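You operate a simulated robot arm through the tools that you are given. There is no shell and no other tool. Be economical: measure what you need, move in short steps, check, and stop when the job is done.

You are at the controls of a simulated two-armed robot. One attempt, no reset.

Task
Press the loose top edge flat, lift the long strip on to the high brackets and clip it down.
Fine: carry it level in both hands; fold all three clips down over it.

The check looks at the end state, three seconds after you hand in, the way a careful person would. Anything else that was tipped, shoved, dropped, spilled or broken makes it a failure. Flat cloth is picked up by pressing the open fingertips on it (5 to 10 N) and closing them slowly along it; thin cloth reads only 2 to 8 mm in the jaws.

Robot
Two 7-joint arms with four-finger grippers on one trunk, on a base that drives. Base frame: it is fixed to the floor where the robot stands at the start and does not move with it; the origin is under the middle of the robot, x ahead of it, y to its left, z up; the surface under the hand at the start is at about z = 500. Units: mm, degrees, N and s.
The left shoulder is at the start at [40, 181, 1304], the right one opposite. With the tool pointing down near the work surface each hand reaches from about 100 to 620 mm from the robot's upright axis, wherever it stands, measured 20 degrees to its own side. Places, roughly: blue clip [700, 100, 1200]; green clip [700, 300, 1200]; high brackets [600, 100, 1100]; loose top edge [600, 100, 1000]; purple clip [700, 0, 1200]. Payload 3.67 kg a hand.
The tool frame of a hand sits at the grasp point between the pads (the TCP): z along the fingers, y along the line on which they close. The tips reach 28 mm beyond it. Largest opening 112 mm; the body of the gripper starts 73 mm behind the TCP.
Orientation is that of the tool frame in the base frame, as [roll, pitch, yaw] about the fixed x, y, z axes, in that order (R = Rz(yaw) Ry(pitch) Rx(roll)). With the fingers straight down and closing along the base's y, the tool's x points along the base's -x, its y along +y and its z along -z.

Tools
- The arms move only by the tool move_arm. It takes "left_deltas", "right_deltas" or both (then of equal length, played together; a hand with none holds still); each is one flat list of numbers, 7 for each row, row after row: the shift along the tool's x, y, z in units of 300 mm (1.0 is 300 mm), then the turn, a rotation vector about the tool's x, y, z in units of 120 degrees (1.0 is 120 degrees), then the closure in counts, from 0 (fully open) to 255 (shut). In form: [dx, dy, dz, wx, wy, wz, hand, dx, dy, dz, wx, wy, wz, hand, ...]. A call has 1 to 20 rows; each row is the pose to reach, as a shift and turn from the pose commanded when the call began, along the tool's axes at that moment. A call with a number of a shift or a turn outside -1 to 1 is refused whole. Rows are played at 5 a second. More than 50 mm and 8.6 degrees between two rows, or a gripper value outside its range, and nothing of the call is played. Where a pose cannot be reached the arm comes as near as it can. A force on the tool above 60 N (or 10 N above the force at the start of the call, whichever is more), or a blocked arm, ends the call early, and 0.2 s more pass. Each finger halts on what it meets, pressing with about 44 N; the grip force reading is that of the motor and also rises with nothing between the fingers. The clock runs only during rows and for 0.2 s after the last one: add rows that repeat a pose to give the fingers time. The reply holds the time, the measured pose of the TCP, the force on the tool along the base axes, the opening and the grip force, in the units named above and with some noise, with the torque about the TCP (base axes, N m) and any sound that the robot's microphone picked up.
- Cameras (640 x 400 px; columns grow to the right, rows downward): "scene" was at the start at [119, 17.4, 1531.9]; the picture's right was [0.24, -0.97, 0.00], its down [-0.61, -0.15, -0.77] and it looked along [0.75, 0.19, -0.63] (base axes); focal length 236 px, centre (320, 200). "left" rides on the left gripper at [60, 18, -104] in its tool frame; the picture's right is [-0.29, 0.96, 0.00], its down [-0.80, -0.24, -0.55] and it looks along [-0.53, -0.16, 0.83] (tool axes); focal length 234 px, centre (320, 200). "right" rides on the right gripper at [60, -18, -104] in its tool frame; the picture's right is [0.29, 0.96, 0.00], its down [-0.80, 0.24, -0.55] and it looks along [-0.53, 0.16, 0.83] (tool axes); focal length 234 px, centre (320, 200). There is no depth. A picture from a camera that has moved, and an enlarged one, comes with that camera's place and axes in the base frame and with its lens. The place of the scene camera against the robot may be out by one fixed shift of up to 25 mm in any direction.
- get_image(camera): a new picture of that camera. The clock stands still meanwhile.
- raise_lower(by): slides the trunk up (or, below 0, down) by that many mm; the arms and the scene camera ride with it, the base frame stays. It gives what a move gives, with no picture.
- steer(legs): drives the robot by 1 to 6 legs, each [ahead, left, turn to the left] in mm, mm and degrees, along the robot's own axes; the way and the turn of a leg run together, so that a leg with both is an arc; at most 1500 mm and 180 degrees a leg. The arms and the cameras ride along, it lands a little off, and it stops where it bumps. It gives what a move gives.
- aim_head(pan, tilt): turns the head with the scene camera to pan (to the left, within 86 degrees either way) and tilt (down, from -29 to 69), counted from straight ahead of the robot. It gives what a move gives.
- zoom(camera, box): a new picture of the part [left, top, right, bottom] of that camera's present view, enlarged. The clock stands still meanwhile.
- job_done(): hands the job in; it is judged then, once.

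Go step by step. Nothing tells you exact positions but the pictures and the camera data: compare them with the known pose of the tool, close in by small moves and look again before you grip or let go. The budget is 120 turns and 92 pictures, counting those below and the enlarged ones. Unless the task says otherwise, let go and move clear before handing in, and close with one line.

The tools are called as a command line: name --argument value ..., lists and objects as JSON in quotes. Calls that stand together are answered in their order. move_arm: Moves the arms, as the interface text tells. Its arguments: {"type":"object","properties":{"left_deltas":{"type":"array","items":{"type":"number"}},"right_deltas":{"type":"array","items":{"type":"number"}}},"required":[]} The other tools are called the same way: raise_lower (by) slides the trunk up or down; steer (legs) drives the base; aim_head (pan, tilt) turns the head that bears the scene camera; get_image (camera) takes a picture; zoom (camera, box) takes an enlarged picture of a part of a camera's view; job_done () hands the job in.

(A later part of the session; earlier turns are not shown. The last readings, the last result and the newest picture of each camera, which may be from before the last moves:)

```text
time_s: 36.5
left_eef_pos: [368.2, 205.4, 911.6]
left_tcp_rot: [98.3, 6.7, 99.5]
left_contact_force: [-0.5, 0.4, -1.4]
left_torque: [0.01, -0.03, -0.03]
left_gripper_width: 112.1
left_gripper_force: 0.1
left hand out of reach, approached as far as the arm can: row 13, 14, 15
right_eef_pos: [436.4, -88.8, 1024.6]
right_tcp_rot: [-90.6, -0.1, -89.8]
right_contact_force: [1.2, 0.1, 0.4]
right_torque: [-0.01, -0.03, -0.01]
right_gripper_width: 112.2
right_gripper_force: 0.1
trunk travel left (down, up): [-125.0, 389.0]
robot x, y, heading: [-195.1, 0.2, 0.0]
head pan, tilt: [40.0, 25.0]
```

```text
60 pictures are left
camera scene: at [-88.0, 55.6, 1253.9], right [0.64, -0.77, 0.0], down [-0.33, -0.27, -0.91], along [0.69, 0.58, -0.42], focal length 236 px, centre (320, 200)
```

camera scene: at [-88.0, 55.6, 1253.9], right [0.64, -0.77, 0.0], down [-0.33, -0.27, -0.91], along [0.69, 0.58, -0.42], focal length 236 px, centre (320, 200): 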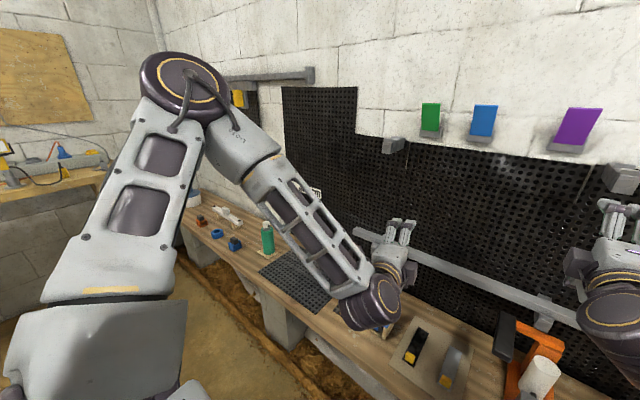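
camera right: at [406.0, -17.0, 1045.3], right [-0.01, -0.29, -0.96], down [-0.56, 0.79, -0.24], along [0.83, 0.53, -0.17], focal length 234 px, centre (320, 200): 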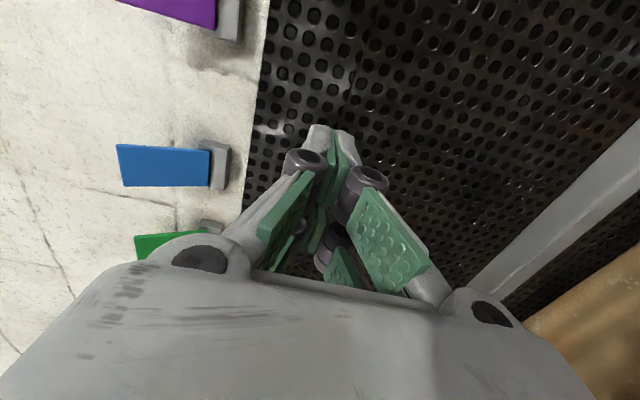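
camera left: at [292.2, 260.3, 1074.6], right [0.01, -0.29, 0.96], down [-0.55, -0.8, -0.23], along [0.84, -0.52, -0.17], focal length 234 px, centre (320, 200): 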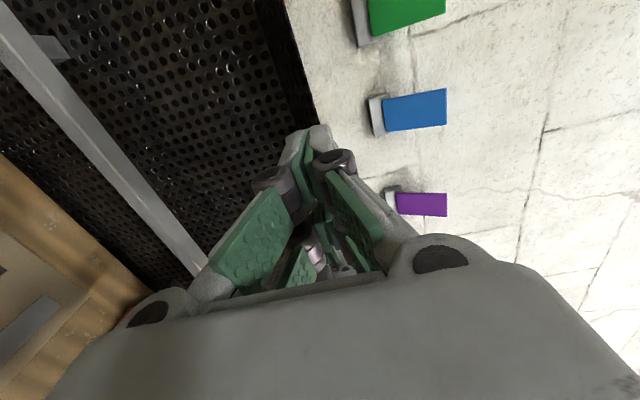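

Almost there; it just needs to be higher. I raise and advance it, finishing the turn.

move_arm --left_deltas '[-0.0574, 0.064, 0.0286, -0.005, -0.005, 0.005, 0, -0.115, 0.128, 0.057, -0.01, -0.01, 0.01, 0, -0.172, 0.192, 0.086, -0.02, -0.025, 0.02, 0, -0.23, 0.256, 0.114, -0.035, -0.04, 0.035, 0, -0.287, 0.32, 0.143, -0.05, -0.06, 0.05, 0, -0.287, 0.32, 0.143, -0.0635, -0.0745, 0.061, 0, -0.287, 0.32, 0.143, -0.0635, -0.0745, 0.061, 0]'

```text
time_s: 38.1
left_eef_pos: [437.5, 136.8, 1012.1]
left_tcp_rot: [91.9, 1.3, 91.7]
left_contact_force: [0.6, 0.8, -0.4]
left_torque: [0.03, 0.0, 0.02]
left_gripper_width: 112.0
left_gripper_force: 0.0
right_eef_pos: [434.5, -87.4, 1025.7]
right_tcp_rot: [-90.5, -0.1, -89.8]
right_contact_force: [0.1, 0.3, 0.8]
right_torque: [-0.01, -0.02, 0.0]
right_gripper_width: 111.9
right_gripper_force: 0.1
trunk travel left (down, up): [-125.0, 389.0]
robot x, y, heading: [-197.0, -1.6, 0.1]
head pan, tilt: [40.0, 25.0]
```

Both hands are now mirrored and pointing at the wall. I drive 130 left to centre on the strip and take views.

steer --legs '[[0, 130, 0]]'

raise_lower --by -110

aim_head --pan 0 --tilt 30

get_image --camera "scene"

get_image --camera "left"

get_image --camera "right"

```text
time_s: 39.4
left_eef_pos: [436.9, 268.7, 1012.1]
left_tcp_rot: [91.8, 1.5, 91.7]
left_contact_force: [-0.1, 0.2, 0.0]
left_torque: [0.01, -0.01, -0.06]
left_gripper_width: 112.1
left_gripper_force: 0.0
right_eef_pos: [434.5, 41.8, 1025.8]
right_tcp_rot: [-90.5, 0.0, -89.8]
right_contact_force: [0.3, 0.5, 1.0]
right_torque: [0.0, 0.01, -0.06]
right_gripper_width: 112.1
right_gripper_force: 0.0
trunk travel left (down, up): [-125.0, 389.0]
robot x, y, heading: [-198.3, 131.8, 0.3]
head pan, tilt: [40.0, 25.0]
```

```text
time_s: 40.8
left_eef_pos: [437.6, 267.1, 903.3]
left_tcp_rot: [91.7, 1.5, 91.7]
left_contact_force: [0.4, -0.6, -0.4]
left_torque: [-0.02, -0.02, -0.01]
left_gripper_width: 111.7
left_gripper_force: 0.1
right_eef_pos: [435.1, 41.9, 915.4]
right_tcp_rot: [-90.6, -0.1, -89.8]
right_contact_force: [-0.2, -0.1, 0.1]
right_torque: [0.0, 0.02, 0.01]
right_gripper_width: 112.0
right_gripper_force: 0.0
trunk travel left (down, up): [-15.0, 499.0]
robot x, y, heading: [-199.5, 128.0, 0.2]
head pan, tilt: [40.0, 25.0]
```

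```text
time_s: 41.9
left_eef_pos: [437.7, 268.0, 902.1]
left_tcp_rot: [91.8, 1.4, 91.6]
left_contact_force: [0.6, 0.0, -0.1]
left_torque: [-0.01, 0.02, 0.01]
left_gripper_width: 111.8
left_gripper_force: 0.1
right_eef_pos: [434.8, 41.7, 915.1]
right_tcp_rot: [-90.4, 0.0, -89.7]
right_contact_force: [0.1, -0.2, 0.2]
right_torque: [0.02, -0.04, 0.0]
right_gripper_width: 112.2
right_gripper_force: 0.1
trunk travel left (down, up): [-15.0, 499.0]
robot x, y, heading: [-196.2, 128.4, 0.1]
head pan, tilt: [0.0, 30.0]
```

```text
59 pictures are left
camera scene: at [-70.0, 125.8, 1136.3], right [0.0, -1.0, 0.0], down [-0.5, 0.0, -0.87], along [0.87, 0.0, -0.5], focal length 236 px, centre (320, 200)
```

scene: 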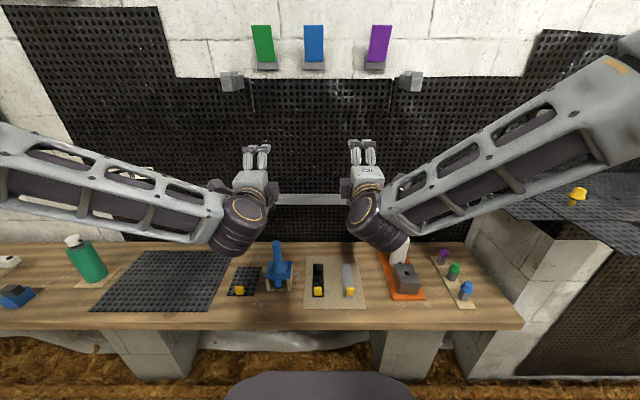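

```text
58 pictures are left
camera left: at [332.5, 324.4, 923.9], right [0.04, -0.26, 0.96], down [-0.54, -0.82, -0.2], along [0.84, -0.51, -0.17], focal length 234 px, centre (320, 200)
```

left: 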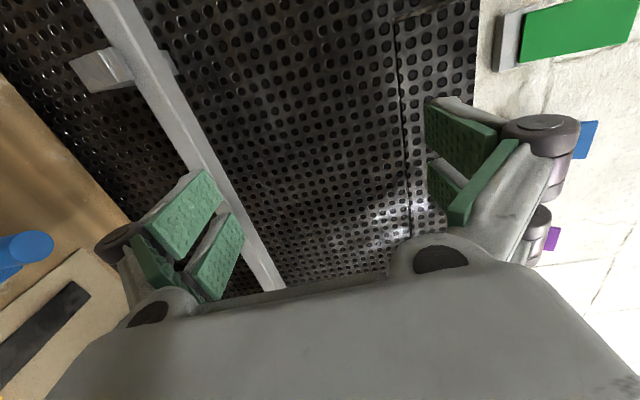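

```text
57 pictures are left
camera right: at [331.9, -18.5, 935.1], right [-0.01, -0.29, -0.96], down [-0.56, 0.8, -0.23], along [0.83, 0.53, -0.17], focal length 234 px, centre (320, 200)
```

right: 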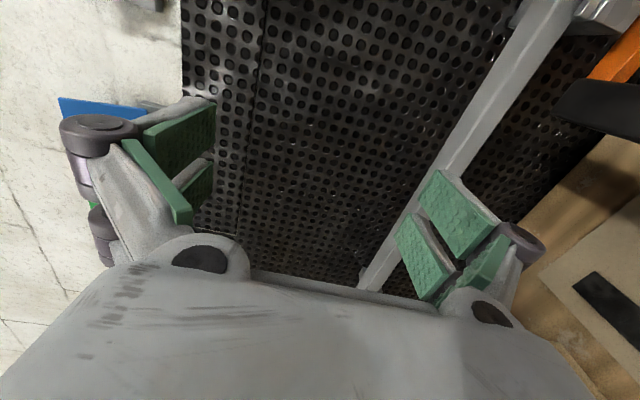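

I zoom on the strip and its low brackets in both hand cameras for its exact cross-section.

zoom --camera "left" --box '[50, 0, 250, 125]'

zoom --camera "right" --box '[420, 0, 640, 140]'

zoom --camera "scene" --box '[210, 10, 430, 150]'

```text
3.20 times, centred on (150, 62) of left
camera zoom: at [332.5, 324.4, 923.9], right [0.04, -0.26, 0.96], down [-0.54, -0.82, -0.2], along [0.84, -0.51, -0.17], focal length 749 px, centre (864, 640)
```

zoom: 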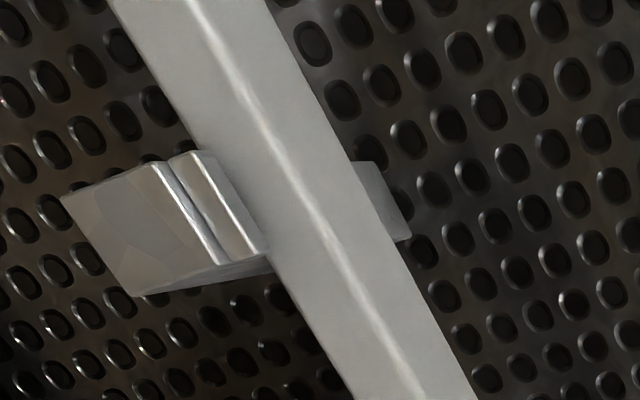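

```text
2.86 times, centred on (530, 70) of right
camera zoom: at [331.9, -18.5, 935.1], right [-0.01, -0.29, -0.96], down [-0.56, 0.8, -0.23], along [0.83, 0.53, -0.17], focal length 669 px, centre (-280, 571)
```

zoom: 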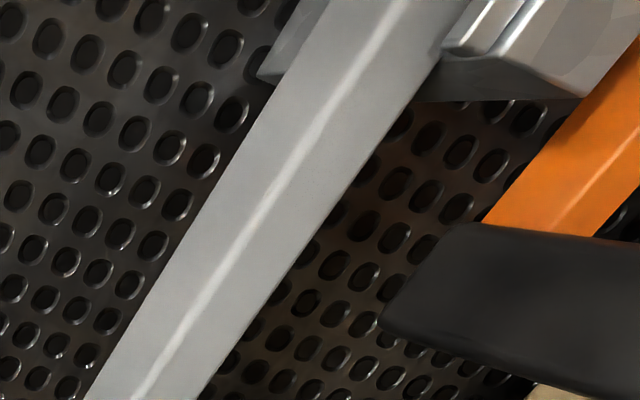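

```text
2.86 times, centred on (320, 80) of scene
camera zoom: at [-70.0, 125.8, 1136.3], right [0.0, -1.0, 0.0], down [-0.5, 0.0, -0.87], along [0.87, 0.0, -0.5], focal length 673 px, centre (320, 543)
```

zoom: 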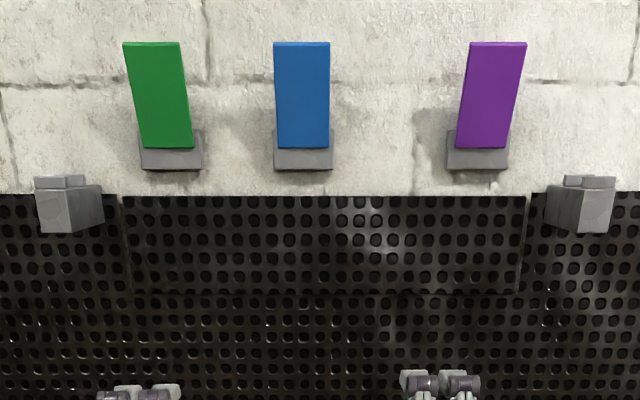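

The flap is flat. The strip's front-top edge is near x 590, z 748, about 32 deep and 22 high, so its centre is about (606, y, 737). A blue bottle on the bench stands at y 258, so I grip at y 205 and y 50. First I test lowering.

move_arm --left_deltas '[-0.053, -0.069, 0.027, -0.004, -0.004, 0.003, 0, -0.105, -0.138, 0.054, -0.008, -0.007, 0.006, 0, -0.158, -0.206, 0.08, -0.012, -0.011, 0.009, 0, -0.21, -0.275, 0.108, -0.015, -0.014, 0.012, 0, -0.21, -0.275, 0.108, -0.015, -0.014, 0.012, 0]' --right_deltas '[-0.007, 0.08, 0.03, 0.001, 0, 0, 0, -0.014, 0.16, 0.06, 0.002, 0, 0, 0, -0.02, 0.24, 0.09, 0.003, 0, 0, 0, -0.027, 0.317, 0.117, 0.004, 0, 0, 0, -0.027, 0.317, 0.117, 0.004, 0, 0, 0]'

```text
time_s: 43.1
left_eef_pos: [450.0, 218.7, 884.8]
left_tcp_rot: [92.9, -0.1, 90.7]
left_contact_force: [0.7, -0.4, 0.1]
left_torque: [0.02, 0.0, 0.01]
left_gripper_width: 112.1
left_gripper_force: 0.1
left hand out of reach, approached as far as the arm can: row 1, 2, 3, 4, 5
right_eef_pos: [469.5, 48.8, 821.2]
right_tcp_rot: [-90.0, 0.1, -90.0]
right_contact_force: [-0.2, 0.5, 0.8]
right_torque: [0.01, 0.01, 0.0]
right_gripper_width: 112.1
right_gripper_force: 0.0
trunk travel left (down, up): [-15.0, 499.0]
robot x, y, heading: [-199.3, 127.6, -0.0]
head pan, tilt: [0.0, 30.0]
```

The right reached; the left is limited again. I look at its posture.

aim_head --pan 40 --tilt 25

get_image --camera "scene"

aim_head --pan -40 --tilt 25

get_image --camera "scene"

```text
time_s: 44.2
left_eef_pos: [451.2, 218.2, 885.0]
left_tcp_rot: [93.0, -0.1, 90.8]
left_contact_force: [-0.3, 0.0, -0.3]
left_torque: [0.0, 0.03, 0.02]
left_gripper_width: 111.9
left_gripper_force: 0.0
right_eef_pos: [470.0, 49.9, 821.1]
right_tcp_rot: [-90.2, -0.1, -90.0]
right_contact_force: [-0.3, 0.1, -0.3]
right_torque: [-0.04, 0.02, -0.03]
right_gripper_width: 112.1
right_gripper_force: 0.1
trunk travel left (down, up): [-15.0, 499.0]
robot x, y, heading: [-197.8, 126.7, 0.4]
head pan, tilt: [40.0, 25.0]
```

```text
53 pictures are left
camera scene: at [-89.8, 184.8, 1144.3], right [0.64, -0.77, 0.0], down [-0.32, -0.27, -0.91], along [0.69, 0.58, -0.42], focal length 236 px, centre (320, 200)
```

scene: 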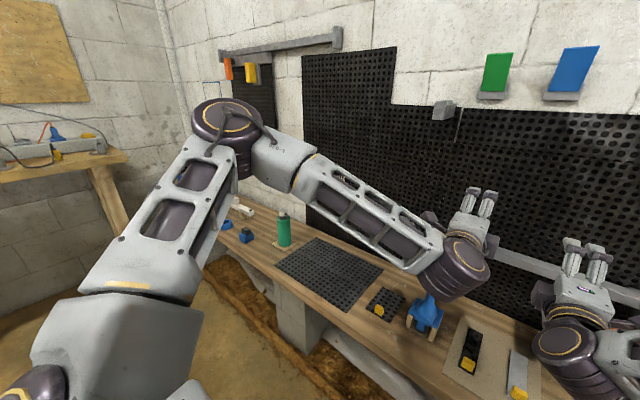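

```text
time_s: 45.7
left_eef_pos: [451.2, 218.4, 883.8]
left_tcp_rot: [92.9, -0.1, 90.7]
left_contact_force: [-0.5, -0.6, -1.1]
left_torque: [-0.01, -0.03, -0.02]
left_gripper_width: 112.0
left_gripper_force: 0.0
right_eef_pos: [471.0, 48.6, 821.4]
right_tcp_rot: [-90.2, 0.0, -90.0]
right_contact_force: [0.0, 0.0, -0.4]
right_torque: [0.02, 0.01, 0.01]
right_gripper_width: 112.2
right_gripper_force: 0.1
trunk travel left (down, up): [-15.0, 499.0]
robot x, y, heading: [-198.8, 130.7, 0.1]
head pan, tilt: [-40.0, 25.0]
```

```text
52 pictures are left
camera scene: at [-89.7, 66.5, 1144.3], right [-0.64, -0.77, 0.0], down [-0.32, 0.27, -0.91], along [0.7, -0.58, -0.42], focal length 236 px, centre (320, 200)
```

scene: 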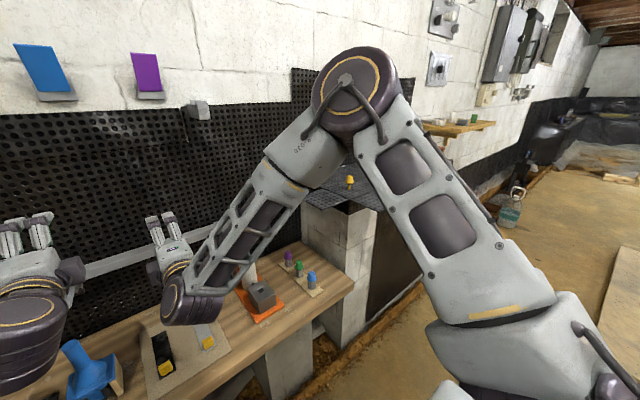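

The left wrist bends too much at this short reach; reaching farther forward should free it. I advance the left, then lower it while staying clear of the strip.

move_arm --left_deltas '[0, 0, 0.1, 0, 0, 0, 0, 0, 0, 0.2, 0, 0, 0, 0, 0, 0, 0.28, -0.01, 0, 0, 0, 0, -0.05, 0.28, -0.015, 0, 0, 0, 0, -0.1, 0.28, -0.02, 0, 0, 0, 0, -0.15, 0.28, -0.024, 0, 0, 0, 0, -0.15, 0.28, -0.024, 0, 0, 0]'

```text
time_s: 47.3
left_eef_pos: [512.7, 234.8, 895.2]
left_tcp_rot: [93.3, -0.1, 91.4]
left_contact_force: [0.9, -0.7, 0.1]
left_torque: [0.02, 0.0, 0.04]
left_gripper_width: 112.1
left_gripper_force: 0.0
left hand out of reach, approached as far as the arm can: row 1, 2, 3, 4, 5, 6, 7
right_eef_pos: [470.7, 48.6, 819.5]
right_tcp_rot: [-90.2, 0.0, -90.1]
right_contact_force: [0.4, -0.5, -0.6]
right_torque: [0.01, -0.02, 0.02]
right_gripper_width: 112.1
right_gripper_force: 0.0
trunk travel left (down, up): [-15.0, 499.0]
robot x, y, heading: [-197.1, 128.9, 0.5]
head pan, tilt: [-40.0, 25.0]
```

I need to raise the left elbow. I turn the left hand down again while pulling it back, low and inward.

move_arm --left_deltas '[-0.01, -0.0213, -0.025, 0.0385, 0.0385, -0.0385, 0, -0.02, -0.043, -0.05, 0.077, 0.077, -0.077, 0, -0.03, -0.064, -0.075, 0.1155, 0.1155, -0.1155, 0, -0.04, -0.085, -0.1, 0.154, 0.154, -0.154, 0, -0.05, -0.107, -0.125, 0.1925, 0.1925, -0.1925, 0, -0.06, -0.128, -0.15, 0.231, 0.231, -0.231, 0, -0.07, -0.15, -0.175, 0.2695, 0.2695, -0.2695, 0, -0.08, -0.171, -0.2, 0.308, 0.308, -0.308, 0, -0.09, -0.192, -0.225, 0.3465, 0.3465, -0.3465, 0, -0.1, -0.213, -0.25, 0.385, 0.385, -0.385, 0, -0.11, -0.235, -0.275, 0.4235, 0.4235, -0.4235, 0, -0.12, -0.256, -0.3, 0.462, 0.462, -0.462, 0, -0.13, -0.277, -0.325, 0.5005, 0.5005, -0.5005, 0, -0.14, -0.3, -0.35, 0.539, 0.539, -0.539, 0, -0.15, -0.32, -0.37, 0.5774, 0.5774, -0.5774, 0]'

aim_head --pan 40 --tilt 20

get_image --camera "scene"

```text
time_s: 50.5
left_eef_pos: [362.0, 233.7, 805.9]
left_tcp_rot: [-179.9, -3.5, -178.5]
left_contact_force: [-0.2, -0.7, 0.3]
left_torque: [-0.01, 0.01, 0.01]
left_gripper_width: 112.0
left_gripper_force: 0.0
left hand out of reach, approached as far as the arm can: row 3, 4, 5, 6, 7, 8, 9, 10, 11, 12, 13, 14, 15
right_eef_pos: [470.2, 47.9, 821.7]
right_tcp_rot: [-90.1, 0.0, -90.0]
right_contact_force: [-1.0, -0.8, 0.4]
right_torque: [0.0, 0.02, 0.02]
right_gripper_width: 112.3
right_gripper_force: 0.0
trunk travel left (down, up): [-15.0, 499.0]
robot x, y, heading: [-198.0, 126.4, -0.0]
head pan, tilt: [-40.0, 25.0]
```

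```text
time_s: 52.0
left_eef_pos: [361.3, 234.5, 806.2]
left_tcp_rot: [180.0, -3.4, -178.6]
left_contact_force: [-0.7, -0.5, -0.1]
left_torque: [0.0, 0.02, 0.01]
left_gripper_width: 112.0
left_gripper_force: 0.0
right_eef_pos: [470.8, 48.5, 820.2]
right_tcp_rot: [-90.2, 0.1, -90.0]
right_contact_force: [-0.4, -0.2, -0.1]
right_torque: [0.01, -0.01, 0.01]
right_gripper_width: 112.1
right_gripper_force: 0.0
trunk travel left (down, up): [-15.0, 499.0]
robot x, y, heading: [-195.3, 125.7, 0.0]
head pan, tilt: [40.0, 20.0]
```

```text
51 pictures are left
camera scene: at [-89.1, 185.5, 1152.4], right [0.64, -0.77, 0.0], down [-0.26, -0.22, -0.94], along [0.72, 0.6, -0.34], focal length 236 px, centre (320, 200)
```

scene: 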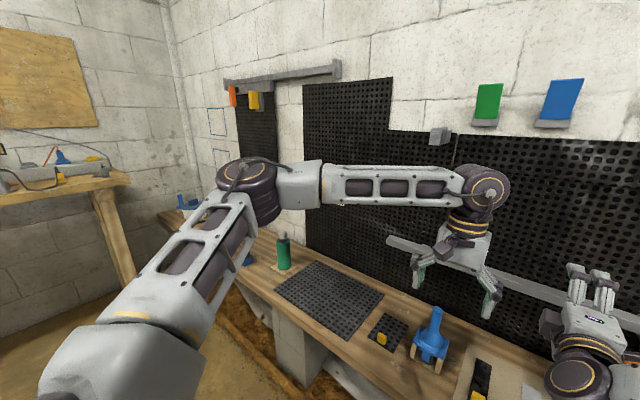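

I raise the trunk so the left hand can be stretched far below its shoulder, which should bring the elbow up.

raise_lower --by 400

move_arm --left_deltas '[0, 0, 0.15, 0, 0.0, 0, 0, 0, 0, 0.3, 0, 0.0, 0, 0, 0, 0, 0.45, 0, 0, 0, 0, 0, 0, 0.6, 0, 0, 0, 0, 0, 0, 0.75, 0, 0, 0, 0, 0, 0, 0.9, 0, 0, 0, 0, 0, 0, 1.0, 0, 0, 0, 0, 0, -0.1, 1.0, 0, 0, 0, 0, 0, -0.2, 1.0, 0, 0, 0, 0, 0, -0.3, 1.0, 0, 0, 0, 0]'

get_image --camera "scene"

```text
time_s: 55.9
left_eef_pos: [361.5, 234.2, 1206.3]
left_tcp_rot: [180.0, -3.4, -178.6]
left_contact_force: [0.3, -0.7, -0.7]
left_torque: [0.0, 0.0, 0.0]
left_gripper_width: 112.0
left_gripper_force: 0.0
right_eef_pos: [469.6, 49.4, 1220.3]
right_tcp_rot: [-90.2, 0.0, -90.0]
right_contact_force: [-0.3, -0.4, 0.0]
right_torque: [-0.01, 0.0, 0.04]
right_gripper_width: 112.2
right_gripper_force: 0.0
trunk travel left (down, up): [-415.0, 99.0]
robot x, y, heading: [-200.8, 132.3, 0.1]
head pan, tilt: [40.0, 20.0]
```

```text
time_s: 58.1
left_eef_pos: [289.9, 254.5, 977.9]
left_tcp_rot: [-180.0, -3.3, -178.5]
left_contact_force: [-0.6, -0.4, 0.4]
left_torque: [0.02, -0.02, -0.02]
left_gripper_width: 112.1
left_gripper_force: 0.2
left hand out of reach, approached as far as the arm can: row 3, 4, 5, 6, 7, 8, 9, 10
right_eef_pos: [469.9, 49.2, 1220.0]
right_tcp_rot: [-90.2, 0.0, -90.1]
right_contact_force: [0.0, -0.1, -0.2]
right_torque: [-0.02, -0.03, -0.01]
right_gripper_width: 112.0
right_gripper_force: 0.0
trunk travel left (down, up): [-415.0, 99.0]
robot x, y, heading: [-197.0, 128.4, 0.0]
head pan, tilt: [40.0, 20.0]
```

```text
50 pictures are left
camera scene: at [-89.4, 185.1, 1552.1], right [0.64, -0.77, 0.0], down [-0.26, -0.22, -0.94], along [0.72, 0.6, -0.34], focal length 236 px, centre (320, 200)
```

scene: 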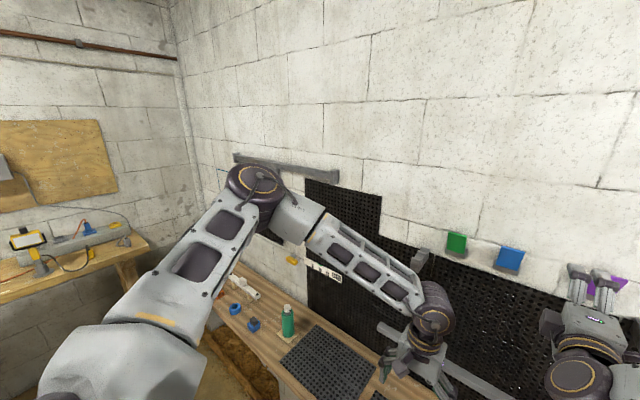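

Inward is what blocks it. I take it outward, forward and down instead, as worked the first time.

move_arm --left_deltas '[-0.05, 0.1, 0, 0, -0.01, -0.005, 0, -0.1, 0.2, 0, 0, -0.02, -0.012, 0, -0.15, 0.3, 0.1, 0, -0.028, -0.012, 0, -0.2, 0.4, 0.2, 0, -0.028, -0.012, 0, -0.25, 0.5, 0.3, 0, -0.028, -0.012, 0, -0.25, 0.5, 0.4, 0, -0.028, -0.012, 0, -0.25, 0.5, 0.5, 0, -0.028, -0.012, 0, -0.25, 0.5, 0.6, 0, -0.028, -0.012, 0]'

get_image --camera "scene"

```text
time_s: 59.9
left_eef_pos: [322.9, 430.4, 843.2]
left_tcp_rot: [180.0, 0.1, -177.2]
left_contact_force: [1.3, -0.2, 0.7]
left_torque: [0.02, 0.01, -0.01]
left_gripper_width: 112.1
left_gripper_force: 0.0
left hand out of reach, approached as far as the arm can: row 6, 7, 8
right_eef_pos: [469.9, 48.7, 1220.3]
right_tcp_rot: [-90.2, 0.1, -90.0]
right_contact_force: [1.1, 0.0, 0.2]
right_torque: [0.01, -0.01, 0.02]
right_gripper_width: 111.9
right_gripper_force: 0.1
trunk travel left (down, up): [-415.0, 99.0]
robot x, y, heading: [-199.5, 130.6, 0.4]
head pan, tilt: [40.0, 20.0]
```

```text
49 pictures are left
camera scene: at [-88.9, 186.1, 1552.1], right [0.64, -0.77, 0.0], down [-0.26, -0.22, -0.94], along [0.72, 0.6, -0.34], focal length 236 px, centre (320, 200)
```

scene: 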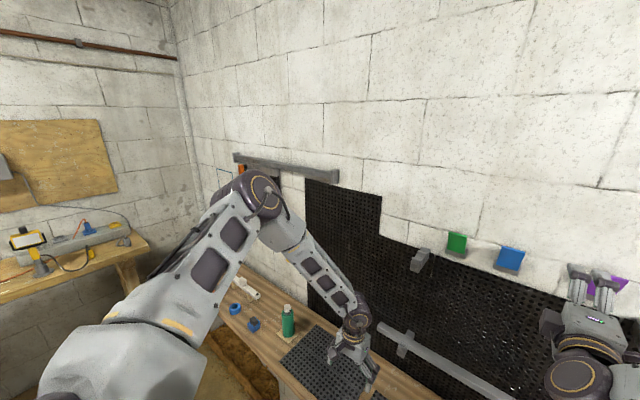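

The elbow is well up now. From here I tilt the left hand forward while rising, staying wide at y about 420, outside the brackets; wide grips are steadier anyway.

move_arm --left_deltas '[-0.0305, -0.002, -0.067, -0.0385, -0.0385, 0.0385, 0, -0.061, -0.004, -0.133, -0.077, -0.077, 0.077, 0, -0.091, -0.006, -0.2, -0.1155, -0.1155, 0.1155, 0, -0.122, -0.008, -0.267, -0.154, -0.154, 0.154, 0, -0.152, -0.01, -0.333, -0.1925, -0.1925, 0.1925, 0, -0.183, -0.012, -0.4, -0.231, -0.231, 0.231, 0, -0.213, -0.014, -0.467, -0.2695, -0.2695, 0.2695, 0, -0.244, -0.016, -0.533, -0.308, -0.308, 0.308, 0, -0.274, -0.018, -0.6, -0.3465, -0.3465, 0.3465, 0, -0.305, -0.02, -0.667, -0.385, -0.385, 0.385, 0, -0.335, -0.022, -0.733, -0.4235, -0.4235, 0.4235, 0, -0.366, -0.024, -0.8, -0.462, -0.462, 0.462, 0, -0.396, -0.026, -0.867, -0.5005, -0.5005, 0.5005, 0, -0.427, -0.028, -0.933, -0.539, -0.539, 0.539, 0, -0.457, -0.03, -1.0, -0.5774, -0.5774, 0.5774, 0]'

get_image --camera "scene"

```text
time_s: 63.1
left_eef_pos: [388.1, 424.2, 1145.7]
left_tcp_rot: [104.1, 11.3, 110.0]
left_contact_force: [0.2, 0.8, 0.1]
left_torque: [-0.02, 0.0, -0.01]
left_gripper_width: 112.1
left_gripper_force: 0.1
left hand out of reach, approached as far as the arm can: row 12, 13, 14, 15
right_eef_pos: [473.0, 49.9, 1217.7]
right_tcp_rot: [-90.2, 0.0, -90.0]
right_contact_force: [0.6, 0.2, -0.2]
right_torque: [-0.03, 0.0, 0.01]
right_gripper_width: 112.0
right_gripper_force: 0.1
trunk travel left (down, up): [-415.0, 99.0]
robot x, y, heading: [-193.4, 131.9, 0.4]
head pan, tilt: [40.0, 20.0]
```

```text
48 pictures are left
camera scene: at [-85.6, 186.3, 1551.8], right [0.64, -0.77, 0.0], down [-0.26, -0.22, -0.94], along [0.72, 0.6, -0.34], focal length 236 px, centre (320, 200)
```

scene: 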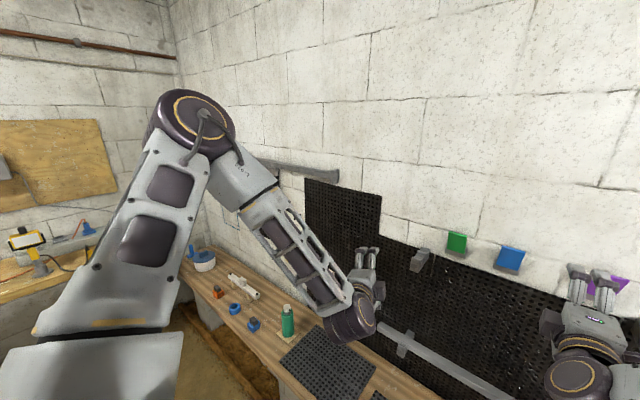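

That is the posture I want. I finish the turn while moving forward to x 475.

move_arm --left_deltas '[-0.028, 0.01, 0.065, -0.01, -0.015, 0.011, 0, -0.055, 0.021, 0.13, -0.025, -0.038, 0.028, 0, -0.083, 0.031, 0.195, -0.05, -0.077, 0.056, 0, -0.11, 0.042, 0.258, -0.075, -0.115, 0.085, 0, -0.11, 0.042, 0.258, -0.0993, -0.1533, 0.1129, 0, -0.11, 0.042, 0.258, -0.0993, -0.1533, 0.1129, 0]'

```text
time_s: 64.5
left_eef_pos: [392.7, 430.8, 1154.6]
left_tcp_rot: [103.5, 10.7, 109.6]
left_contact_force: [-0.5, -0.7, -1.3]
left_torque: [-0.02, 0.0, 0.01]
left_gripper_width: 112.2
left_gripper_force: 0.0
left hand out of reach, approached as far as the arm can: row 1, 2, 3, 4, 5, 6
right_eef_pos: [469.9, 50.7, 1220.1]
right_tcp_rot: [-90.3, 0.1, -90.0]
right_contact_force: [0.2, 0.0, 0.1]
right_torque: [-0.04, -0.03, -0.02]
right_gripper_width: 111.7
right_gripper_force: 0.0
trunk travel left (down, up): [-415.0, 99.0]
robot x, y, heading: [-196.9, 133.3, 0.3]
head pan, tilt: [40.0, 20.0]
```

Barely moved out here. With the elbow now high, I bring the left hand inward to mirror the right arm and finish the turn there.

move_arm --left_deltas '[-0.114, -0.007, -0.016, -0.012, -0.018, 0.014, 0, -0.228, -0.014, -0.032, -0.025, -0.038, 0.028, 0, -0.342, -0.022, -0.048, -0.037, -0.057, 0.042, 0, -0.455, -0.029, -0.064, -0.05, -0.077, 0.056, 0, -0.569, -0.036, -0.08, -0.062, -0.096, 0.07, 0, -0.683, -0.043, -0.096, -0.075, -0.115, 0.085, 0, -0.683, -0.043, -0.096, -0.087, -0.134, 0.098, 0, -0.683, -0.043, -0.096, -0.096, -0.15, 0.11, 0, -0.683, -0.043, -0.096, -0.096, -0.15, 0.11, 0]'

get_image --camera "scene"

```text
time_s: 66.5
left_eef_pos: [416.1, 235.4, 1264.0]
left_tcp_rot: [93.3, -0.2, 91.6]
left_contact_force: [-0.6, 0.1, -0.8]
left_torque: [-0.02, -0.01, 0.0]
left_gripper_width: 112.0
left_gripper_force: 0.1
left hand out of reach, approached as far as the arm can: row 3, 4, 5, 6, 7, 8, 9
right_eef_pos: [470.9, 48.3, 1218.9]
right_tcp_rot: [-90.2, 0.0, -90.0]
right_contact_force: [0.5, 0.4, 0.6]
right_torque: [0.0, -0.02, -0.02]
right_gripper_width: 111.9
right_gripper_force: 0.1
trunk travel left (down, up): [-415.0, 99.0]
robot x, y, heading: [-195.4, 129.0, 0.3]
head pan, tilt: [40.0, 20.0]
```

```text
47 pictures are left
camera scene: at [-88.4, 185.6, 1552.0], right [0.64, -0.77, 0.0], down [-0.26, -0.22, -0.94], along [0.72, 0.6, -0.34], focal length 236 px, centre (320, 200)
```

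scene: 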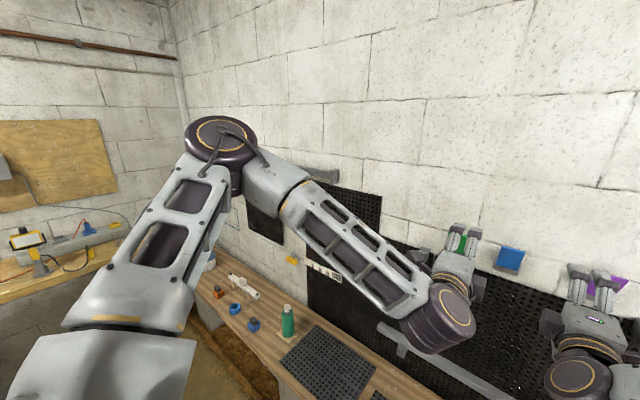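

The limit depends on how bent the wrist is; a longer reach should straighten it. I back the base up 200 and stretch both hands forward again.

steer --legs '[[-200, 0, 0]]'

move_arm --left_deltas '[0, 0, 0.1, 0, 0, 0, 0, 0, 0, 0.2, 0, 0, 0, 0, 0, 0, 0.3, 0, 0, 0, 0, 0, 0, 0.4, -0.005, 0, 0, 0, 0, 0, 0.5, -0.01, 0, 0, 0, 0, 0, 0.6, -0.02, 0, 0, 0, 0, 0, 0.7, -0.028, -0.013, 0, 0, 0, -0.1, 0.75, -0.028, -0.013, 0, 0, 0, -0.2, 0.75, -0.028, -0.013, 0, 0, 0, -0.3, 0.75, -0.028, -0.013, 0, 0, 0, -0.4, 0.75, -0.028, -0.013, 0]'

get_image --camera "scene"

```text
time_s: 68.1
left_eef_pos: [214.1, 236.0, 1262.8]
left_tcp_rot: [93.4, -0.3, 91.7]
left_contact_force: [-0.8, -0.8, 1.0]
left_torque: [0.01, 0.02, -0.01]
left_gripper_width: 112.1
left_gripper_force: 0.1
right_eef_pos: [269.8, 49.9, 1220.5]
right_tcp_rot: [-90.3, 0.0, -90.0]
right_contact_force: [-0.2, -0.5, 0.0]
right_torque: [0.03, -0.03, -0.06]
right_gripper_width: 111.8
right_gripper_force: 0.1
trunk travel left (down, up): [-415.0, 99.0]
robot x, y, heading: [-400.5, 129.4, 0.2]
head pan, tilt: [40.0, 20.0]
```

```text
refused: deltas must hold 7 numbers for each row
```

```text
46 pictures are left
camera scene: at [-289.8, 185.3, 1551.9], right [0.64, -0.76, 0.0], down [-0.26, -0.22, -0.94], along [0.72, 0.61, -0.34], focal length 236 px, centre (320, 200)
```

scene: 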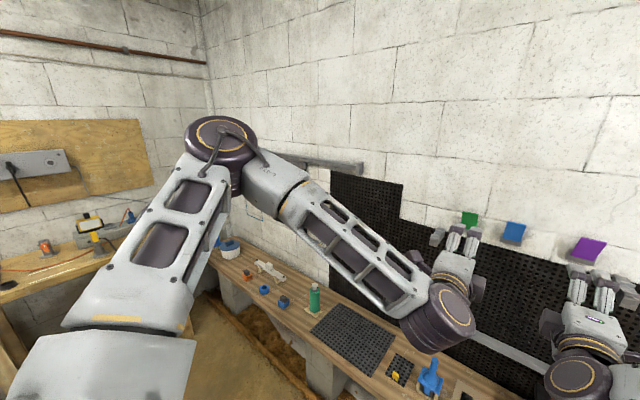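

I mis-sized some rows; I resend the move in correct form (forward 225, then down 120).

move_arm --left_deltas '[0, 0, 0.1, 0, 0, 0, 0, 0, 0, 0.2, 0, 0, 0, 0, 0, 0, 0.3, 0, 0, 0, 0, 0, 0, 0.4, -0.005, 0, 0, 0, 0, 0, 0.5, -0.01, 0, 0, 0, 0, 0, 0.6, -0.02, 0, 0, 0, 0, 0, 0.7, -0.028, -0.013, 0, 0, 0, -0.1, 0.75, -0.028, -0.013, 0, 0, 0, -0.2, 0.75, -0.028, -0.013, 0, 0, 0, -0.3, 0.75, -0.028, -0.013, 0, 0, 0, -0.4, 0.75, -0.028, -0.013, 0, 0]'

get_image --camera "scene"

```text
time_s: 70.5
left_eef_pos: [411.7, 292.8, 1250.9]
left_tcp_rot: [98.4, -0.3, 93.6]
left_contact_force: [0.1, -0.1, 0.0]
left_torque: [-0.03, 0.03, 0.03]
left_gripper_width: 111.7
left_gripper_force: 0.1
left hand out of reach, approached as far as the arm can: row 1, 2, 3, 4, 5, 6, 7, 8, 9, 10, 11
right_eef_pos: [268.5, 50.8, 1220.3]
right_tcp_rot: [-90.2, 0.0, -90.1]
right_contact_force: [0.6, 0.0, 1.2]
right_torque: [0.01, 0.04, -0.01]
right_gripper_width: 111.8
right_gripper_force: 0.1
trunk travel left (down, up): [-415.0, 99.0]
robot x, y, heading: [-399.2, 130.5, 0.3]
head pan, tilt: [40.0, 20.0]
```

```text
45 pictures are left
camera scene: at [-290.9, 186.0, 1552.0], right [0.64, -0.76, 0.0], down [-0.26, -0.22, -0.94], along [0.72, 0.61, -0.34], focal length 236 px, centre (320, 200)
```

scene: 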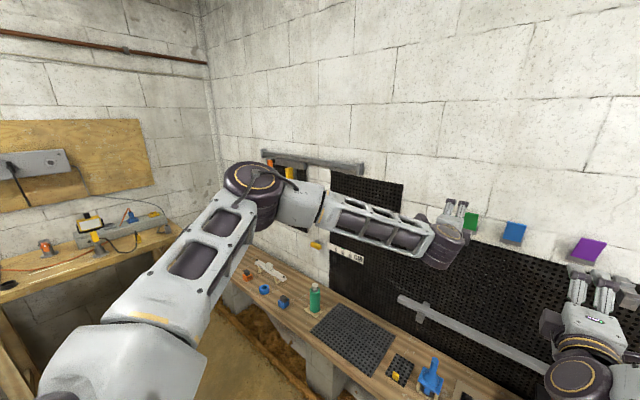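

Vertical closing works at any horizontal heading, so the left hand can point diagonally inward, about 35° off, which unbends its wrist. I turn it so.

move_arm --left_deltas '[0, 0, 0, -0.014, -0.064, 0, 0, 0, 0, 0, -0.028, -0.128, 0, 0, 0, 0, 0, -0.042, -0.192, 0, 0, 0, 0, 0, -0.056, -0.256, 0, 0, 0, 0, 0, -0.07, -0.322, 0, 0, 0, 0, 0, -0.07, -0.322, 0, 0, 0, 0, 0, -0.07, -0.322, 0, 0]'

```text
time_s: 72.1
left_eef_pos: [421.2, 289.4, 1346.9]
left_tcp_rot: [94.9, 6.5, 56.8]
left_contact_force: [0.3, 0.0, -0.1]
left_torque: [0.03, 0.03, -0.01]
left_gripper_width: 112.1
left_gripper_force: 0.1
left hand out of reach, approached as far as the arm can: row 1, 2, 3, 4, 5, 6, 7
right_eef_pos: [267.5, 50.2, 1220.0]
right_tcp_rot: [-90.2, 0.0, -90.0]
right_contact_force: [0.4, -0.1, -1.1]
right_torque: [-0.03, -0.01, 0.0]
right_gripper_width: 112.0
right_gripper_force: 0.1
trunk travel left (down, up): [-415.0, 99.0]
robot x, y, heading: [-400.9, 126.8, -0.0]
head pan, tilt: [40.0, 20.0]
```

That made it worse, so I change plan: grip the strip from above, hands pointing down with fingers closing front-to-back (along x), outside the brackets. That needs just a pitch-down of both hands from here.

move_arm --left_deltas '[0, 0, 0, 0.07, 0, 0, 0, 0, 0, 0, 0.14, 0, 0, 0, 0, 0, 0, 0.21, 0, 0, 0, 0, 0, 0, 0.28, 0, 0, 0, 0, 0, 0, 0.35, 0, 0, 0, 0, 0, 0, 0.42, 0, 0, 0, 0, 0, 0, 0.49, 0, 0, 0, 0, 0, 0, 0.56, 0, 0, 0, 0, 0, 0, 0.63, 0, 0, 0, 0, 0, 0, 0.7, 0, 0, 0, 0, 0, 0, 0.71, 0, 0, 0]' --right_deltas '[0.05, 0, 0, -0.07, 0, 0, 0, 0.1, 0, 0, -0.14, 0, 0, 0, 0.15, 0, 0, -0.21, 0, 0, 0, 0.2, 0, 0, -0.28, 0, 0, 0, 0.25, 0, 0, -0.35, 0, 0, 0, 0.3, 0, 0.05, -0.42, 0, 0, 0, 0.35, 0, 0.1, -0.49, 0, 0, 0, 0.4, 0, 0.15, -0.56, 0, 0, 0, 0.45, 0, 0.2, -0.63, 0, 0, 0, 0.5, 0, 0.2, -0.7, 0, 0, 0, 0.5, 0, 0.2, -0.75, 0, 0, 0]'

get_image --camera "scene"

```text
time_s: 74.5
left_eef_pos: [289.6, 420.8, 1222.8]
left_tcp_rot: [134.6, 13.5, 51.8]
left_contact_force: [-0.9, 0.9, -0.5]
left_torque: [-0.04, -0.02, -0.01]
left_gripper_width: 111.9
left_gripper_force: 0.1
left hand out of reach, approached as far as the arm can: row 2, 3, 4, 5, 6, 7, 8, 9, 10, 11
right_eef_pos: [214.2, 2.7, 1138.2]
right_tcp_rot: [-139.5, 0.3, -91.1]
right_contact_force: [0.1, 0.4, -0.9]
right_torque: [-0.05, -0.01, -0.04]
right_gripper_width: 112.0
right_gripper_force: 0.1
right hand out of reach, approached as far as the arm can: row 5, 6, 7, 8, 9, 10, 11
trunk travel left (down, up): [-415.0, 99.0]
robot x, y, heading: [-397.2, 126.2, -0.0]
head pan, tilt: [40.0, 20.0]
```

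```text
44 pictures are left
camera scene: at [-291.4, 188.8, 1552.0], right [0.64, -0.76, 0.0], down [-0.26, -0.22, -0.94], along [0.72, 0.6, -0.34], focal length 236 px, centre (320, 200)
```

scene: 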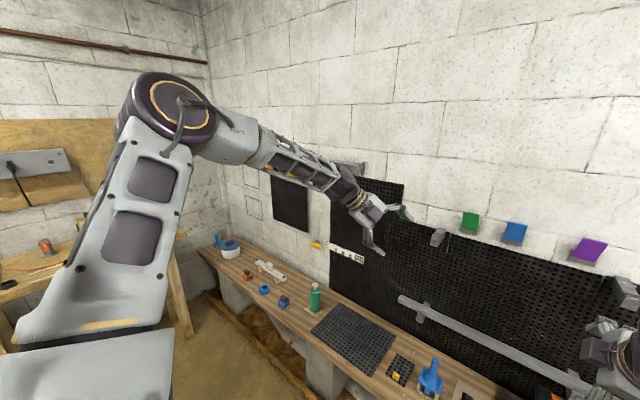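

Both wrists object to that roll sense; the opposite roll is likely free. I unroll both by 90° toward their natural middle.

move_arm --left_deltas '[0, 0, 0, 0, 0, -0.07, 0, 0, 0, 0, 0, 0, -0.14, 0, 0, 0, 0, 0, 0, -0.21, 0, 0, 0, 0, 0, 0, -0.28, 0, 0, 0, 0, 0, 0, -0.35, 0, 0, 0, 0, 0, 0, -0.42, 0, 0, 0, 0, 0, 0, -0.49, 0, 0, 0, 0, 0, 0, -0.56, 0, 0, 0, 0, 0, 0, -0.63, 0, 0, 0, 0, 0, 0, -0.7, 0, 0, 0, 0, 0, 0, -0.75, 0]' --right_deltas '[0, 0, 0, 0, 0, 0.07, 0, 0, 0, 0, 0, 0, 0.14, 0, 0, 0, 0, 0, 0, 0.21, 0, 0, 0, 0, 0, 0, 0.28, 0, 0, 0, 0, 0, 0, 0.35, 0, 0, 0, 0, 0, 0, 0.42, 0, 0, 0, 0, 0, 0, 0.49, 0, 0, 0, 0, 0, 0, 0.56, 0, 0, 0, 0, 0, 0, 0.63, 0, 0, 0, 0, 0, 0, 0.7, 0, 0, 0, 0, 0, 0, 0.75, 0]'

```text
time_s: 76.9
left_eef_pos: [288.9, 418.4, 1228.1]
left_tcp_rot: [-161.3, 44.1, 155.2]
left_contact_force: [0.0, 0.1, 0.4]
left_torque: [0.0, 0.0, -0.01]
left_gripper_width: 112.0
left_gripper_force: 0.0
right_eef_pos: [214.4, -2.6, 1136.4]
right_tcp_rot: [179.2, 40.5, 178.2]
right_contact_force: [0.0, 0.8, 0.4]
right_torque: [-0.02, 0.03, 0.01]
right_gripper_width: 112.0
right_gripper_force: 0.0
trunk travel left (down, up): [-415.0, 99.0]
robot x, y, heading: [-400.7, 127.6, 0.2]
head pan, tilt: [40.0, 20.0]
```

Free again, so the opposite roll is the good one. I continue the roll by another 90°.

move_arm --left_deltas '[0, 0, 0, 0, 0, -0.07, 0, 0, 0, 0, 0, 0, -0.14, 0, 0, 0, 0, 0, 0, -0.21, 0, 0, 0, 0, 0, 0, -0.28, 0, 0, 0, 0, 0, 0, -0.35, 0, 0, 0, 0, 0, 0, -0.42, 0, 0, 0, 0, 0, 0, -0.49, 0, 0, 0, 0, 0, 0, -0.56, 0, 0, 0, 0, 0, 0, -0.63, 0, 0, 0, 0, 0, 0, -0.7, 0, 0, 0, 0, 0, 0, -0.75, 0]' --right_deltas '[0, 0, 0, 0, 0, 0.07, 0, 0, 0, 0, 0, 0, 0.14, 0, 0, 0, 0, 0, 0, 0.21, 0, 0, 0, 0, 0, 0, 0.28, 0, 0, 0, 0, 0, 0, 0.35, 0, 0, 0, 0, 0, 0, 0.42, 0, 0, 0, 0, 0, 0, 0.49, 0, 0, 0, 0, 0, 0, 0.56, 0, 0, 0, 0, 0, 0, 0.63, 0, 0, 0, 0, 0, 0, 0.7, 0, 0, 0, 0, 0, 0, 0.75, 0]'

```text
time_s: 79.3
left_eef_pos: [289.3, 418.9, 1228.6]
left_tcp_rot: [-134.5, -13.5, -128.1]
left_contact_force: [-0.9, -0.4, -0.2]
left_torque: [-0.01, -0.01, 0.02]
left_gripper_width: 112.0
left_gripper_force: 0.1
right_eef_pos: [211.2, -3.0, 1136.3]
right_tcp_rot: [139.5, -0.5, 88.7]
right_contact_force: [-1.1, 0.1, 0.2]
right_torque: [0.01, 0.01, -0.01]
right_gripper_width: 112.1
right_gripper_force: 0.0
trunk travel left (down, up): [-415.0, 99.0]
robot x, y, heading: [-397.9, 130.9, 0.1]
head pan, tilt: [40.0, 20.0]
```

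Good. Now I pitch both hands to point straight at the wall in this roll, moving forward a bit.

move_arm --left_deltas '[-0.025, -0.027, 0.019, 0.049, -0.043, -0.0025, 0, -0.05, -0.054, 0.038, 0.098, -0.086, -0.005, 0, -0.075, -0.082, 0.057, 0.147, -0.129, -0.0075, 0, -0.1, -0.109, 0.076, 0.196, -0.1715, -0.01, 0, -0.125, -0.136, 0.096, 0.245, -0.214, -0.0125, 0, -0.15, -0.163, 0.115, 0.294, -0.257, -0.015, 0, -0.175, -0.191, 0.134, 0.343, -0.3, -0.0175, 0, -0.2, -0.218, 0.153, 0.392, -0.343, -0.02, 0, -0.2, -0.218, 0.153, 0.392, -0.343, -0.02, 0]' --right_deltas '[0, 0.048, 0.008, -0.0515, 0, 0, 0, 0, 0.096, 0.016, -0.103, 0, 0, 0, 0, 0.144, 0.024, -0.1545, 0, 0, 0, 0, 0.191, 0.032, -0.206, 0, 0, 0, 0, 0.239, 0.04, -0.258, 0, 0, 0, 0, 0.287, 0.048, -0.309, 0, 0, 0, 0, 0.335, 0.056, -0.361, 0, 0, 0, 0, 0.383, 0.064, -0.4125, 0, 0, 0, 0, 0.383, 0.064, -0.4125, 0, 0, 0]'

```text
time_s: 81.3
left_eef_pos: [400.2, 411.7, 1322.9]
left_tcp_rot: [-96.1, 0.4, -90.0]
left_contact_force: [0.7, -0.7, -0.7]
left_torque: [-0.02, 0.03, 0.06]
left_gripper_width: 111.8
left_gripper_force: 0.1
left hand out of reach, approached as far as the arm can: row 6, 7, 8, 9
right_eef_pos: [311.2, 28.1, 1219.4]
right_tcp_rot: [90.7, -0.6, 87.2]
right_contact_force: [-0.2, -1.3, 2.4]
right_torque: [0.02, 0.16, 0.05]
right_gripper_width: 111.7
right_gripper_force: 0.0
right hand out of reach, approached as far as the arm can: row 7, 8, 9
trunk travel left (down, up): [-415.0, 99.0]
robot x, y, heading: [-401.6, 128.4, 0.1]
head pan, tilt: [40.0, 20.0]
```

Exactly horizontal remains awkward on this side too, but downward was free in this roll. I turn both hands fully down (fingers closing along x).

move_arm --left_deltas '[0, 0, 0, -0.07, 0, 0, 0, 0, 0, 0, -0.14, 0, 0, 0, 0, 0, 0, -0.21, 0, 0, 0, 0, 0, 0, -0.28, 0, 0, 0, 0, 0, 0, -0.35, 0, 0, 0, 0, 0, 0, -0.42, 0, 0, 0, 0, 0, 0, -0.49, 0, 0, 0, 0, 0, 0, -0.56, 0, 0, 0, 0, 0, 0, -0.63, 0, 0, 0, 0, 0, 0, -0.7, 0, 0, 0, 0, 0, 0, -0.7, 0, 0, 0]' --right_deltas '[-0.05, 0, 0, 0.07, 0, 0, 0, -0.1, 0, 0, 0.14, 0, 0, 0, -0.15, 0, 0, 0.21, 0, 0, 0, -0.2, 0, 0, 0.28, 0, 0, 0, -0.25, 0, 0, 0.35, 0, 0, 0, -0.3, 0, 0, 0.42, 0, 0, 0, -0.35, 0, 0, 0.49, 0, 0, 0, -0.4, 0, 0, 0.56, 0, 0, 0, -0.45, 0, 0, 0.63, 0, 0, 0, -0.5, 0, 0, 0.7, 0, 0, 0, -0.5, 0, 0, 0.745, 0, 0, 0]'

```text
time_s: 83.7
left_eef_pos: [299.4, 445.7, 1291.0]
left_tcp_rot: [180.0, 0.2, -90.1]
left_contact_force: [0.3, 0.9, -0.2]
left_torque: [-0.01, 0.01, -0.03]
left_gripper_width: 111.9
left_gripper_force: 0.1
left hand out of reach, approached as far as the arm can: row 7, 8, 9, 10, 11
right_eef_pos: [304.9, -119.5, 1218.5]
right_tcp_rot: [179.5, -0.6, 88.8]
right_contact_force: [1.6, 1.3, -0.8]
right_torque: [0.0, 0.03, -0.03]
right_gripper_width: 111.9
right_gripper_force: 0.2
trunk travel left (down, up): [-415.0, 99.0]
robot x, y, heading: [-401.1, 130.8, 0.4]
head pan, tilt: [40.0, 20.0]
```

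Both hands now point down with fingers closing along x. I tuck them in, then drive forward and lower the trunk to come over the strip area.

move_arm --left_deltas '[0.03, 0.113, 0.066, 0, 0, 0, 0, 0.06, 0.227, 0.133, 0, 0, 0, 0, 0.09, 0.34, 0.2, 0, 0, 0, 0, 0.12, 0.453, 0.267, 0, 0, 0, 0, 0.153, 0.567, 0.333, 0, 0, 0, 0, 0.153, 0.567, 0.333, 0, 0, 0, 0]' --right_deltas '[-0.013, -0.117, 0.02, 0, 0, -0.002, 0, -0.027, -0.235, 0.04, 0, 0, -0.004, 0, -0.04, -0.352, 0.06, 0, 0, -0.006, 0, -0.053, -0.47, 0.08, 0, 0, -0.008, 0, -0.067, -0.587, 0.1, 0, 0, -0.01, 0, -0.067, -0.587, 0.1, 0, 0, -0.01, 0]'

```text
time_s: 85.1
left_eef_pos: [130.5, 399.3, 1192.7]
left_tcp_rot: [179.7, 0.2, -89.9]
left_contact_force: [-0.8, 0.2, -0.1]
left_torque: [-0.04, 0.02, 0.01]
left_gripper_width: 112.0
left_gripper_force: 0.0
right_eef_pos: [131.9, -134.4, 1186.5]
right_tcp_rot: [179.4, -0.5, 90.0]
right_contact_force: [0.4, -0.6, 0.0]
right_torque: [0.0, 0.05, 0.02]
right_gripper_width: 112.0
right_gripper_force: 0.2
trunk travel left (down, up): [-415.0, 99.0]
robot x, y, heading: [-399.2, 124.4, 0.2]
head pan, tilt: [40.0, 20.0]
```

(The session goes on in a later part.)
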